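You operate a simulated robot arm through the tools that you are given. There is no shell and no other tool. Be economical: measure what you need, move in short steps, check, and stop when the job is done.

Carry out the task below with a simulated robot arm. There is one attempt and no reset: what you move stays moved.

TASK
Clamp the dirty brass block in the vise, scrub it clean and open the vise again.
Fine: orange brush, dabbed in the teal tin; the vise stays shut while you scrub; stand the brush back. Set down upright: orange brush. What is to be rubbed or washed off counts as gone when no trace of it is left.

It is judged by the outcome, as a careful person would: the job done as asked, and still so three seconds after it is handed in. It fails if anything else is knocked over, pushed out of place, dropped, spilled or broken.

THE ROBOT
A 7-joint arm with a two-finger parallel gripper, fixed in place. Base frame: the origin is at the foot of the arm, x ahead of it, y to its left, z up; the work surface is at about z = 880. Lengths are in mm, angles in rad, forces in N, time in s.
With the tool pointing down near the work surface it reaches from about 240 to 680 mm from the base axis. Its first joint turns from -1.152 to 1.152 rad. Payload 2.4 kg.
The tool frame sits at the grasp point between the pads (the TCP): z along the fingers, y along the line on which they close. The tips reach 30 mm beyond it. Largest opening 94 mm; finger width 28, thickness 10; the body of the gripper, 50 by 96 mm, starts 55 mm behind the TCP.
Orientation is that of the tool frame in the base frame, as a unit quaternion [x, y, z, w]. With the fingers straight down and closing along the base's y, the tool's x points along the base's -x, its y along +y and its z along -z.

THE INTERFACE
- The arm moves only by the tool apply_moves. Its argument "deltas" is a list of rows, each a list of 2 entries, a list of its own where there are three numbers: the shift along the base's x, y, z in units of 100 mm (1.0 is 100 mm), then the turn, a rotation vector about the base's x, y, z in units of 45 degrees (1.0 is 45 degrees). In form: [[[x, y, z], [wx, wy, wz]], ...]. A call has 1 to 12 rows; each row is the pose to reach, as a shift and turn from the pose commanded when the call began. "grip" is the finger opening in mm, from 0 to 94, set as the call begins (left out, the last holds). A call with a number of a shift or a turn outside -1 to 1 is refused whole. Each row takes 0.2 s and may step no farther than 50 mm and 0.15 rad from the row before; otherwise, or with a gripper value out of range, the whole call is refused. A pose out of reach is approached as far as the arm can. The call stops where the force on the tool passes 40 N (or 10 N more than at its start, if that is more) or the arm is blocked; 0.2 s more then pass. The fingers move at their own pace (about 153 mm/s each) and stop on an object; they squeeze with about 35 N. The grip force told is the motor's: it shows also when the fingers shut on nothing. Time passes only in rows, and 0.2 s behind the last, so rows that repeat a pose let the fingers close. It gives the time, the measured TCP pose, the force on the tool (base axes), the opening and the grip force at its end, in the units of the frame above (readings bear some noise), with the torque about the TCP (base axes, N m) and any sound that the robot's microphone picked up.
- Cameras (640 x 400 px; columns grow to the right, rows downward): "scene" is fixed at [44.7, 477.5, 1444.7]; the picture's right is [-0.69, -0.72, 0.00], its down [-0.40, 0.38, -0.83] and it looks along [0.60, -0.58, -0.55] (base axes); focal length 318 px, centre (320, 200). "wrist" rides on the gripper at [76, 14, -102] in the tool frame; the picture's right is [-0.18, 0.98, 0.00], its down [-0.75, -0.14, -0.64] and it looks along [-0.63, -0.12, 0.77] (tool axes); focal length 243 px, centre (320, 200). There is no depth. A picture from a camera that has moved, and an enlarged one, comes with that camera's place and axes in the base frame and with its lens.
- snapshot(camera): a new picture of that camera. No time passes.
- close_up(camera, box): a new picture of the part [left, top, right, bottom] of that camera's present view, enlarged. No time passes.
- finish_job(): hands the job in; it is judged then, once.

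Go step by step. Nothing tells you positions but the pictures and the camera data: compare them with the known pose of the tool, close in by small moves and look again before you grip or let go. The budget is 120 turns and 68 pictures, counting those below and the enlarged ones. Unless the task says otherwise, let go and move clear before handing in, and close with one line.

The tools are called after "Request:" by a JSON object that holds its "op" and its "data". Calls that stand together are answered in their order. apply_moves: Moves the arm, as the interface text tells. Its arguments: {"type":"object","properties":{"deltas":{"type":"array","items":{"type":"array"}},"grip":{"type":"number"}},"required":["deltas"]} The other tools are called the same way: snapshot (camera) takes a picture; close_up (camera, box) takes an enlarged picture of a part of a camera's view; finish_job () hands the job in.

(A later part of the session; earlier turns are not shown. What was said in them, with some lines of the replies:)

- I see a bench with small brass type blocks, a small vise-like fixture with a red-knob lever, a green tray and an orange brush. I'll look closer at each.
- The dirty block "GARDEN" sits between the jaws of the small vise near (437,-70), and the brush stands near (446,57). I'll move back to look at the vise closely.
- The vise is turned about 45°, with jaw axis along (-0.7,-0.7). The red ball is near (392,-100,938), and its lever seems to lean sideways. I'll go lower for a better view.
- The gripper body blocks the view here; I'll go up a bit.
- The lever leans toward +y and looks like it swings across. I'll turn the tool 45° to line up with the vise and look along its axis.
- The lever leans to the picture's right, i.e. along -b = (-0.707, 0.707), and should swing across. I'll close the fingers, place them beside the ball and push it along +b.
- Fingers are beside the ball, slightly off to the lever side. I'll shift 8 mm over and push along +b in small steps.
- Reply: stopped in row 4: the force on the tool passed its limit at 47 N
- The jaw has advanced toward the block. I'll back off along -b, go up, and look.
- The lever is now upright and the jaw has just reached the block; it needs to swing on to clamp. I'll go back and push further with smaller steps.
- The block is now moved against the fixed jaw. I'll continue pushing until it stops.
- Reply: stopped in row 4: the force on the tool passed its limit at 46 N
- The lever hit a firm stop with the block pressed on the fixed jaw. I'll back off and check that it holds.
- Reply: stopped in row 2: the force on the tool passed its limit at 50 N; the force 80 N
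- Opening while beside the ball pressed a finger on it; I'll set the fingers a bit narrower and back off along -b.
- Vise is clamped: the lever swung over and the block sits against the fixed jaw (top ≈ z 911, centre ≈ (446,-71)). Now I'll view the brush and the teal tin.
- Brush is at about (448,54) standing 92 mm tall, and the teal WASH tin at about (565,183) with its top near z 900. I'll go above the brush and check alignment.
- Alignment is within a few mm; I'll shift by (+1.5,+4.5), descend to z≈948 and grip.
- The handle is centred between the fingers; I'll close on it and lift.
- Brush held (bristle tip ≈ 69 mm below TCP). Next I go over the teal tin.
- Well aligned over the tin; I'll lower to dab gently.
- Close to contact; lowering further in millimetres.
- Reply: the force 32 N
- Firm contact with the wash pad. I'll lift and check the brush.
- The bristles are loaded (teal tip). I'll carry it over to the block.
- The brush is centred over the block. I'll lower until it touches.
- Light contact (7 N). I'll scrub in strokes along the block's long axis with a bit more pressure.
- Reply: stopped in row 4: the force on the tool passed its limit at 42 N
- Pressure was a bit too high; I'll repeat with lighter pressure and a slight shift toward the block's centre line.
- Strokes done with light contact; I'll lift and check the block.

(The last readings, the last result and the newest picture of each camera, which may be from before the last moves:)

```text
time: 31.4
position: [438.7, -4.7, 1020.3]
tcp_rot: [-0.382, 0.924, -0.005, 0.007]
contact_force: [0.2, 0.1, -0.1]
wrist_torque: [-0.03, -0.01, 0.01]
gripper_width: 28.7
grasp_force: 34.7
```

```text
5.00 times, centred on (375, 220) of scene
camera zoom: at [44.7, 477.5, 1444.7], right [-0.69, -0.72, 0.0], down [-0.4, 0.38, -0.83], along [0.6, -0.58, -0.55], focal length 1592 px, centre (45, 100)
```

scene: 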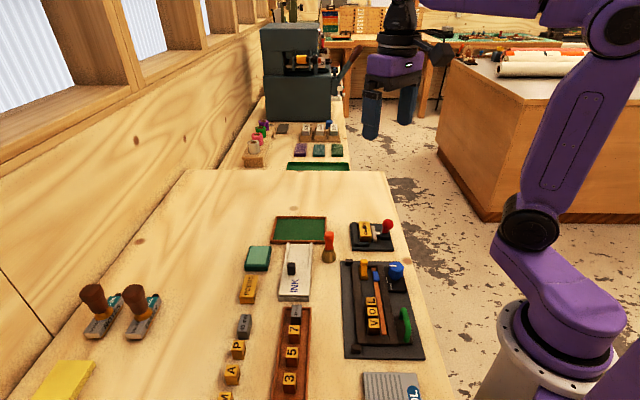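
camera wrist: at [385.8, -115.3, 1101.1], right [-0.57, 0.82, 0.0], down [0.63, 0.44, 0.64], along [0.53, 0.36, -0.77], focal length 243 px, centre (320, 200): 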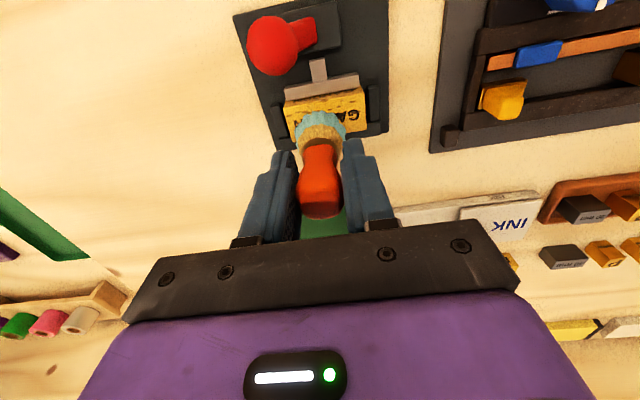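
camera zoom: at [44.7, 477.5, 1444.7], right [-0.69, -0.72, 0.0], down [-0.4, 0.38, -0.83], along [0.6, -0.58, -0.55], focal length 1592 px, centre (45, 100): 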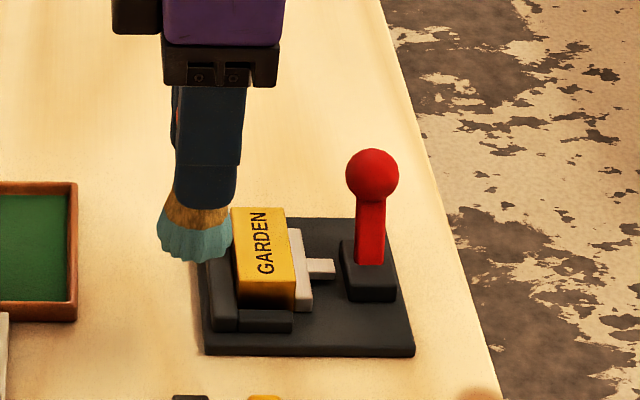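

The top looks clean; zooming in for leftover traces and the brush's tilt.

Request:
{"op": "close_up", "data": {"camera": "scene", "box": [352, 218, 376, 244]}}

Request:
{"op": "snapshot", "data": {"camera": "wrist"}}

```text
15.38 times, centred on (364, 231) of scene
camera zoom: at [44.7, 477.5, 1444.7], right [-0.69, -0.72, 0.0], down [-0.4, 0.38, -0.83], along [0.6, -0.58, -0.55], focal length 4898 px, centre (-357, -277)
```

zoom: 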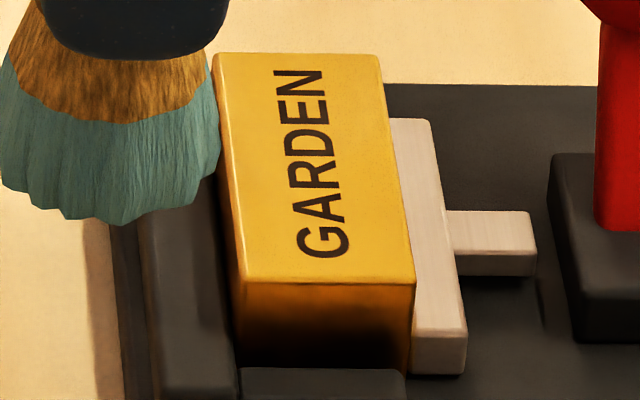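

```text
27 pictures are left
camera wrist: at [372.5, -47.8, 1121.5], right [-0.56, 0.83, -0.01], down [0.62, 0.44, 0.65], along [0.54, 0.36, -0.76], focal length 243 px, centre (320, 200)
```

wrist: 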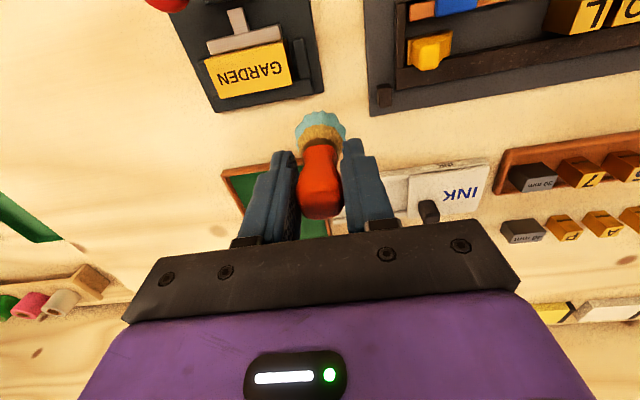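

The block is spotless. I'll level the tool and carry the brush back to its original spot near (450.5,56.5).

Request:
{"op": "apply_moves", "data": {"deltas": [[[0.06, 0.3, 0], [0.005, 0.0215, 0]], [[0.12, 0.61, 0], [0.005, 0.0215, 0]], [[0.12, 0.61, -0.3], [0.005, 0.0215, 0]], [[0.12, 0.61, -0.55], [0.005, 0.0215, 0]], [[0.12, 0.61, -0.65], [0.005, 0.0215, 0]]]}}

Request:
{"op": "close_up", "data": {"camera": "scene", "box": [270, 180, 390, 270]}}

```text
time: 32.6
position: [450.0, 56.7, 954.1]
tcp_rot: [-0.382, 0.924, 0.0, 0.0]
contact_force: [0.5, -0.4, -1.2]
wrist_torque: [0.0, 0.03, 0.02]
gripper_width: 28.5
grasp_force: 34.7
```

```text
4.44 times, centred on (330, 225) of scene
camera zoom: at [44.7, 477.5, 1444.7], right [-0.69, -0.72, 0.0], down [-0.4, 0.38, -0.83], along [0.6, -0.58, -0.55], focal length 1415 px, centre (276, 89)
```

zoom: 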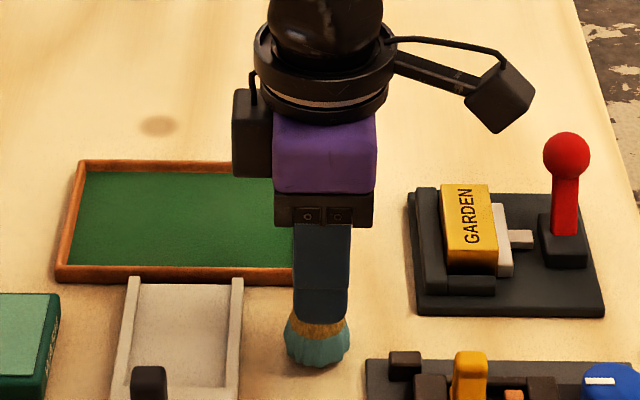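

Brush hangs just above its old spot. Lowering slowly until it bears on the table.

Request:
{"op": "apply_moves", "data": {"deltas": [[[0, 0, -0.02], [0, 0, 0]], [[0, 0, -0.035], [0, 0, 0]], [[0, 0, -0.045], [0, 0, 0]], [[0, 0, -0.05], [0, 0, 0]]]}}

```text
time: 33.6
position: [450.7, 53.7, 949.6]
tcp_rot: [-0.383, 0.924, 0.0, 0.001]
contact_force: [0.4, 0.4, 0.0]
wrist_torque: [-0.02, 0.0, 0.02]
gripper_width: 28.7
grasp_force: 35.5
```

Request:
{"op": "apply_moves", "data": {"deltas": [[[0, 0, -0.007], [0, 0, 0]], [[0, 0, -0.014], [0, 0, 0]], [[0, 0, -0.014], [0, 0, 0]]]}}

```text
time: 34.4
position: [451.5, 54.9, 949.9]
tcp_rot: [-0.383, 0.924, -0.001, 0.001]
contact_force: [-0.3, 0.1, -0.2]
wrist_torque: [-0.01, -0.02, 0.01]
gripper_width: 28.6
grasp_force: 34.8
```

Still no contact force; a little lower.

Request:
{"op": "apply_moves", "data": {"deltas": [[[0, 0, -0.007], [0, 0, 0]], [[0, 0, -0.014], [0, 0, 0]], [[0, 0, -0.014], [0, 0, 0]]]}}

```text
time: 35.2
position: [450.8, 55.3, 948.8]
tcp_rot: [-0.382, 0.924, -0.001, 0.001]
contact_force: [-4.9, -3.1, 28.8]
wrist_torque: [-0.04, 0.31, -0.02]
gripper_width: 28.7
grasp_force: 34.7
```

It stands on the table. I'll relax the pressure slightly and open the fingers gently.

Request:
{"op": "apply_moves", "data": {"deltas": [[[0, 0, 0.008], [0, 0, 0]], [[0, 0, 0.008], [0, 0, 0]]]}}

Request:
{"op": "apply_moves", "data": {"deltas": [[[0, 0, 0], [0, 0, 0]], [[0, 0, 0], [0, 0, 0]], [[0, 0, 0.1], [0, 0, 0]], [[0, 0, 0.4], [0, 0, 0]], [[0, 0, 0.8], [0, 0, 0]]], "grip": 60}}

Request:
{"op": "close_up", "data": {"camera": "scene", "box": [270, 180, 390, 270]}}

```text
time: 35.8
position: [449.1, 53.7, 948.0]
tcp_rot: [-0.383, 0.924, -0.001, 0.0]
contact_force: [-2.1, -3.5, 19.2]
wrist_torque: [-0.05, 0.03, 0.0]
gripper_width: 28.7
grasp_force: 34.8
```

```text
time: 37.0
position: [449.8, 56.2, 1029.5]
tcp_rot: [-0.383, 0.924, -0.001, -0.001]
contact_force: [-0.4, -0.8, -0.4]
wrist_torque: [0.02, 0.0, 0.02]
gripper_width: 60.0
grasp_force: 0.0
```

```text
4.44 times, centred on (330, 225) of scene
camera zoom: at [44.7, 477.5, 1444.7], right [-0.69, -0.72, 0.0], down [-0.4, 0.38, -0.83], along [0.6, -0.58, -0.55], focal length 1415 px, centre (276, 89)
```

zoom: 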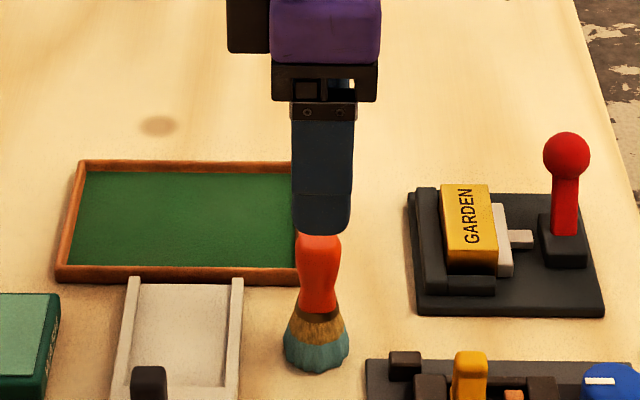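

The brush stands upright in its place. Now I'll go round to the far side of the lever with closed fingers to push it back open.

Request:
{"op": "apply_moves", "data": {"deltas": [[[0, -0.35, 0.1], [0, 0, 0]], [[0, -0.7, 0.1], [0, 0, 0]], [[0, -1.0, 0.1], [0, 0, 0]]], "grip": 0}}

Request:
{"op": "apply_moves", "data": {"deltas": [[[0, -0.4, 0], [0, 0, 0]], [[0.0, -0.8, 0], [0, 0, 0]], [[0, -1.0, 0], [0, 0, 0]]]}}

Request:
{"op": "apply_moves", "data": {"deltas": [[[0, -0.14, -0.2], [0, 0, 0]], [[0, -0.14, -0.5], [0, 0, 0]], [[0, -0.14, -0.84], [0, 0, 0]]]}}

Request:
{"op": "close_up", "data": {"camera": "scene", "box": [320, 180, 440, 260]}}

Request:
{"op": "snapshot", "data": {"camera": "wrist"}}

```text
time: 37.8
position: [451.4, -44.8, 1038.9]
tcp_rot: [-0.383, 0.924, -0.001, 0.0]
contact_force: [0.1, 0.0, -0.2]
wrist_torque: [0.07, -0.03, 0.0]
gripper_width: 0.1
grasp_force: 33.9
```

```text
time: 38.6
position: [449.6, -143.5, 1037.3]
tcp_rot: [-0.382, 0.924, -0.001, -0.001]
contact_force: [-0.2, -0.1, 0.2]
wrist_torque: [0.0, 0.0, 0.04]
gripper_width: 0.0
grasp_force: 32.3
```

```text
time: 39.4
position: [449.0, -158.4, 953.3]
tcp_rot: [-0.382, 0.924, -0.001, 0.0]
contact_force: [0.4, -0.4, 0.0]
wrist_torque: [0.01, 0.03, 0.0]
gripper_width: 0.0
grasp_force: 33.0
```

```text
5.00 times, centred on (380, 220) of scene
camera zoom: at [44.7, 477.5, 1444.7], right [-0.69, -0.72, 0.0], down [-0.4, 0.38, -0.83], along [0.6, -0.58, -0.55], focal length 1592 px, centre (20, 100)
```

zoom: 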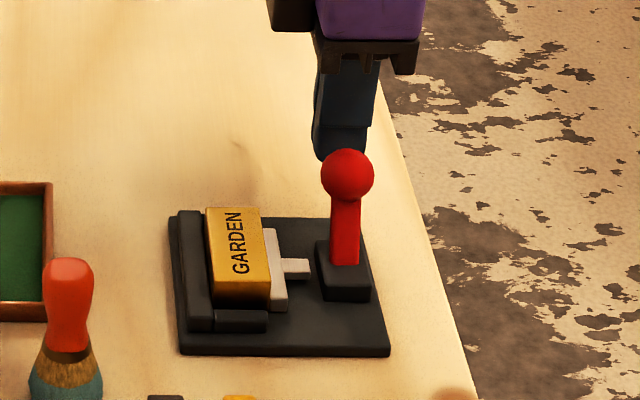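

```text
23 pictures are left
camera wrist: at [384.5, -201.2, 1054.9], right [-0.56, 0.83, 0.0], down [0.63, 0.43, 0.64], along [0.53, 0.36, -0.77], focal length 243 px, centre (320, 200)
```

wrist: 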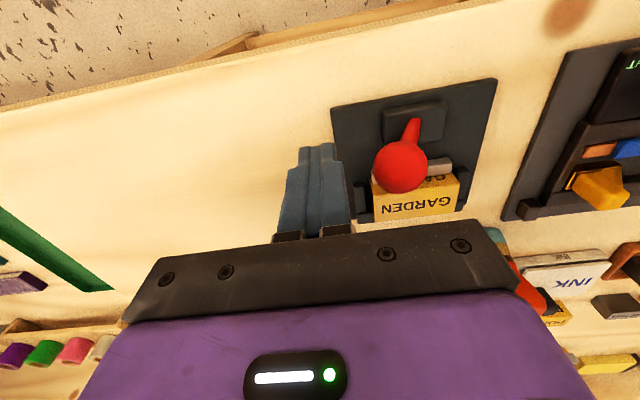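

Fingers are beyond the ball and lined up. Pushing it back along -b.

Request:
{"op": "apply_moves", "data": {"deltas": [[[-0.035, 0.035, 0], [0, 0, 0]], [[-0.07, 0.07, 0], [0, 0, 0]], [[-0.105, 0.105, 0], [0, 0, 0]], [[-0.14, 0.14, 0], [0, 0, 0]], [[-0.165, 0.165, 0], [0, 0, 0]], [[-0.19, 0.19, 0], [0, 0, 0]], [[-0.215, 0.215, 0], [0, 0, 0]], [[-0.24, 0.24, 0], [0, 0, 0]], [[-0.265, 0.265, 0], [0, 0, 0]], [[-0.29, 0.29, 0], [0, 0, 0]]]}}

Request:
{"op": "close_up", "data": {"camera": "scene", "box": [320, 180, 440, 260]}}

```text
time: 41.6
position: [425.1, -133.8, 956.7]
tcp_rot: [-0.382, 0.924, -0.004, 0.005]
contact_force: [0.4, -1.9, 5.4]
wrist_torque: [0.05, 0.03, 0.03]
gripper_width: 0.1
grasp_force: 33.2
stopped in row 10: the force on the tool passed its limit at 44 N (the readings are from after the stop); the commanded pose is now the measured one
```

```text
5.00 times, centred on (380, 220) of scene
camera zoom: at [44.6, 477.5, 1444.7], right [-0.69, -0.72, 0.0], down [-0.4, 0.38, -0.83], along [0.6, -0.58, -0.55], focal length 1592 px, centre (20, 100)
```

zoom: 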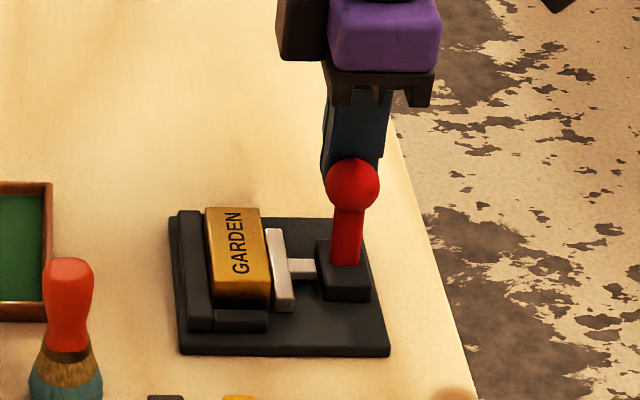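

The jaw is coming away from the block. Continuing the push to fully open.

Request:
{"op": "apply_moves", "data": {"deltas": [[[-0.025, 0.025, 0], [0, 0, 0]], [[-0.05, 0.05, 0], [0, 0, 0]], [[-0.075, 0.075, 0], [0, 0, 0]], [[-0.1, 0.1, 0], [0, 0, 0]], [[-0.125, 0.125, 0], [0, 0, 0]], [[-0.15, 0.15, 0], [0, 0, 0]], [[-0.175, 0.175, 0], [0, 0, 0]], [[-0.195, 0.195, 0], [0, 0, 0]]]}}

Request:
{"op": "close_up", "data": {"camera": "scene", "box": [320, 180, 440, 260]}}

```text
time: 43.4
position: [405.3, -114.1, 958.6]
tcp_rot: [-0.381, 0.924, -0.005, 0.005]
contact_force: [4.6, -6.3, -4.0]
wrist_torque: [-0.13, -0.11, -0.02]
gripper_width: 0.1
grasp_force: 33.1
```

```text
5.00 times, centred on (380, 220) of scene
camera zoom: at [44.9, 477.4, 1444.8], right [-0.69, -0.72, 0.0], down [-0.4, 0.38, -0.83], along [0.6, -0.58, -0.55], focal length 1592 px, centre (20, 100)
```

zoom: 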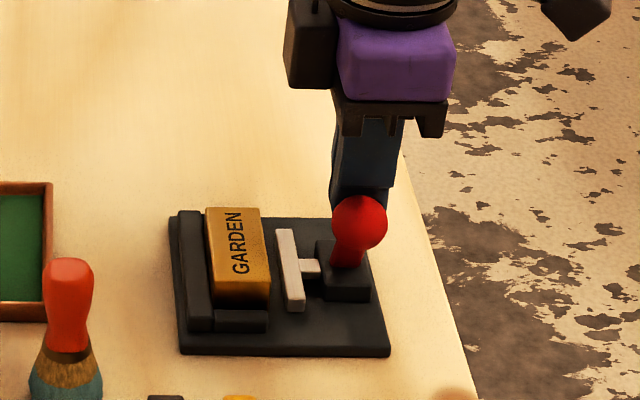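

The jaw and lever are back at their starting (fully open) positions. I'll back off, rise clear, and take a final look.

Request:
{"op": "apply_moves", "data": {"deltas": [[[0.1, -0.1, 0.0], [0, 0, 0]], [[0.2, -0.2, 0.2], [0, 0, 0]], [[0.2, -0.2, 0.6], [0, 0, 0]], [[0.2, -0.2, 1.0], [0, 0, 0]]]}}

Request:
{"op": "apply_moves", "data": {"deltas": [[[-0.2, -0.2, 0.3], [0, 0, 0]], [[-0.5, -0.4, 0.6], [0, 0, 0]], [[-0.8, -0.4, 0.9], [0, 0, 0]], [[-0.8, -0.4, 0.9], [0, 0, 0]], [[-0.8, -0.4, 0.9], [0, 0, 0]]]}}

Request:
{"op": "snapshot", "data": {"camera": "scene"}}

Request:
{"op": "close_up", "data": {"camera": "scene", "box": [340, 210, 410, 260]}}

```text
time: 44.4
position: [426.2, -133.8, 1057.7]
tcp_rot: [-0.382, 0.924, -0.005, 0.004]
contact_force: [-0.8, -0.3, 0.3]
wrist_torque: [0.0, 0.0, 0.0]
gripper_width: 0.0
grasp_force: 33.6
```

```text
time: 45.6
position: [345.3, -173.8, 1148.0]
tcp_rot: [-0.382, 0.924, -0.005, 0.004]
contact_force: [0.3, 0.2, -0.6]
wrist_torque: [0.03, 0.03, 0.0]
gripper_width: 0.0
grasp_force: 32.8
```

```text
20 pictures are left
```

scene: 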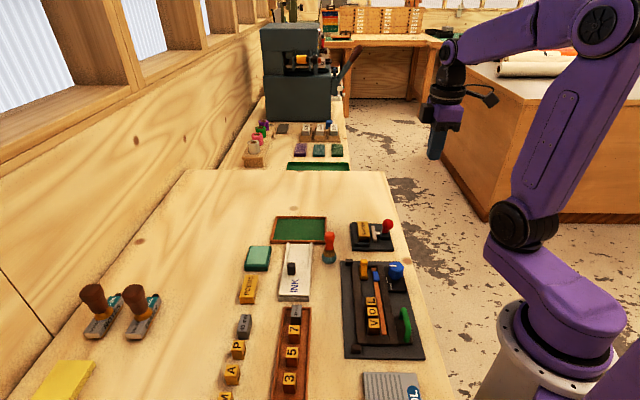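

```text
8.00 times, centred on (375, 235) of scene
camera zoom: at [44.7, 477.5, 1444.7], right [-0.69, -0.72, 0.0], down [-0.4, 0.38, -0.83], along [0.6, -0.58, -0.55], focal length 2547 px, centre (-120, -80)
```

zoom: 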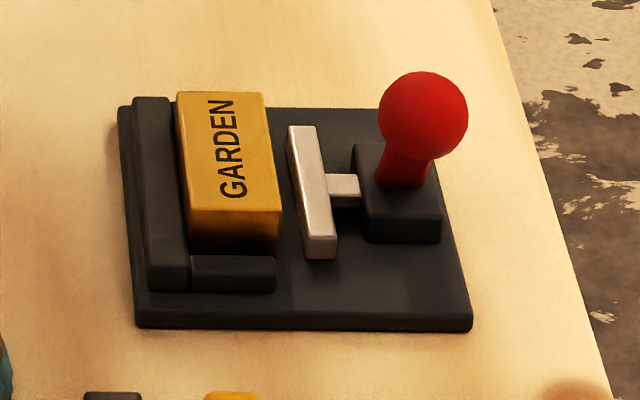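

The vise is open and the block's top is clean; I'll take one look at the block's jaw side before handing in.

Request:
{"op": "close_up", "data": {"camera": "wrist", "box": [300, 120, 400, 200]}}

```text
5.00 times, centred on (350, 160) of wrist
camera zoom: at [280.4, -217.0, 1248.9], right [-0.56, 0.83, -0.01], down [0.63, 0.43, 0.65], along [0.54, 0.36, -0.76], focal length 1213 px, centre (170, 400)
```

zoom: 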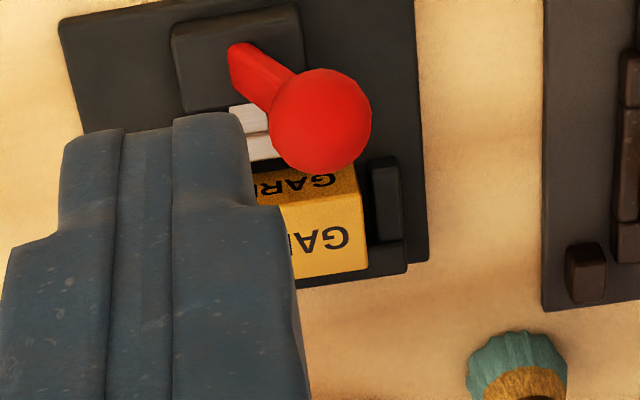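

The visible part of the jaw side is clean, the brush is standing and the arm is clear, so I'm handing in.

Request:
{"op": "finish_job", "data": {}}

```text
The job is handed in.
```

The brass block was clamped, scrubbed until no trace of dirt showed, and left in the opened vise, with the orange brush standing upright back in its place.
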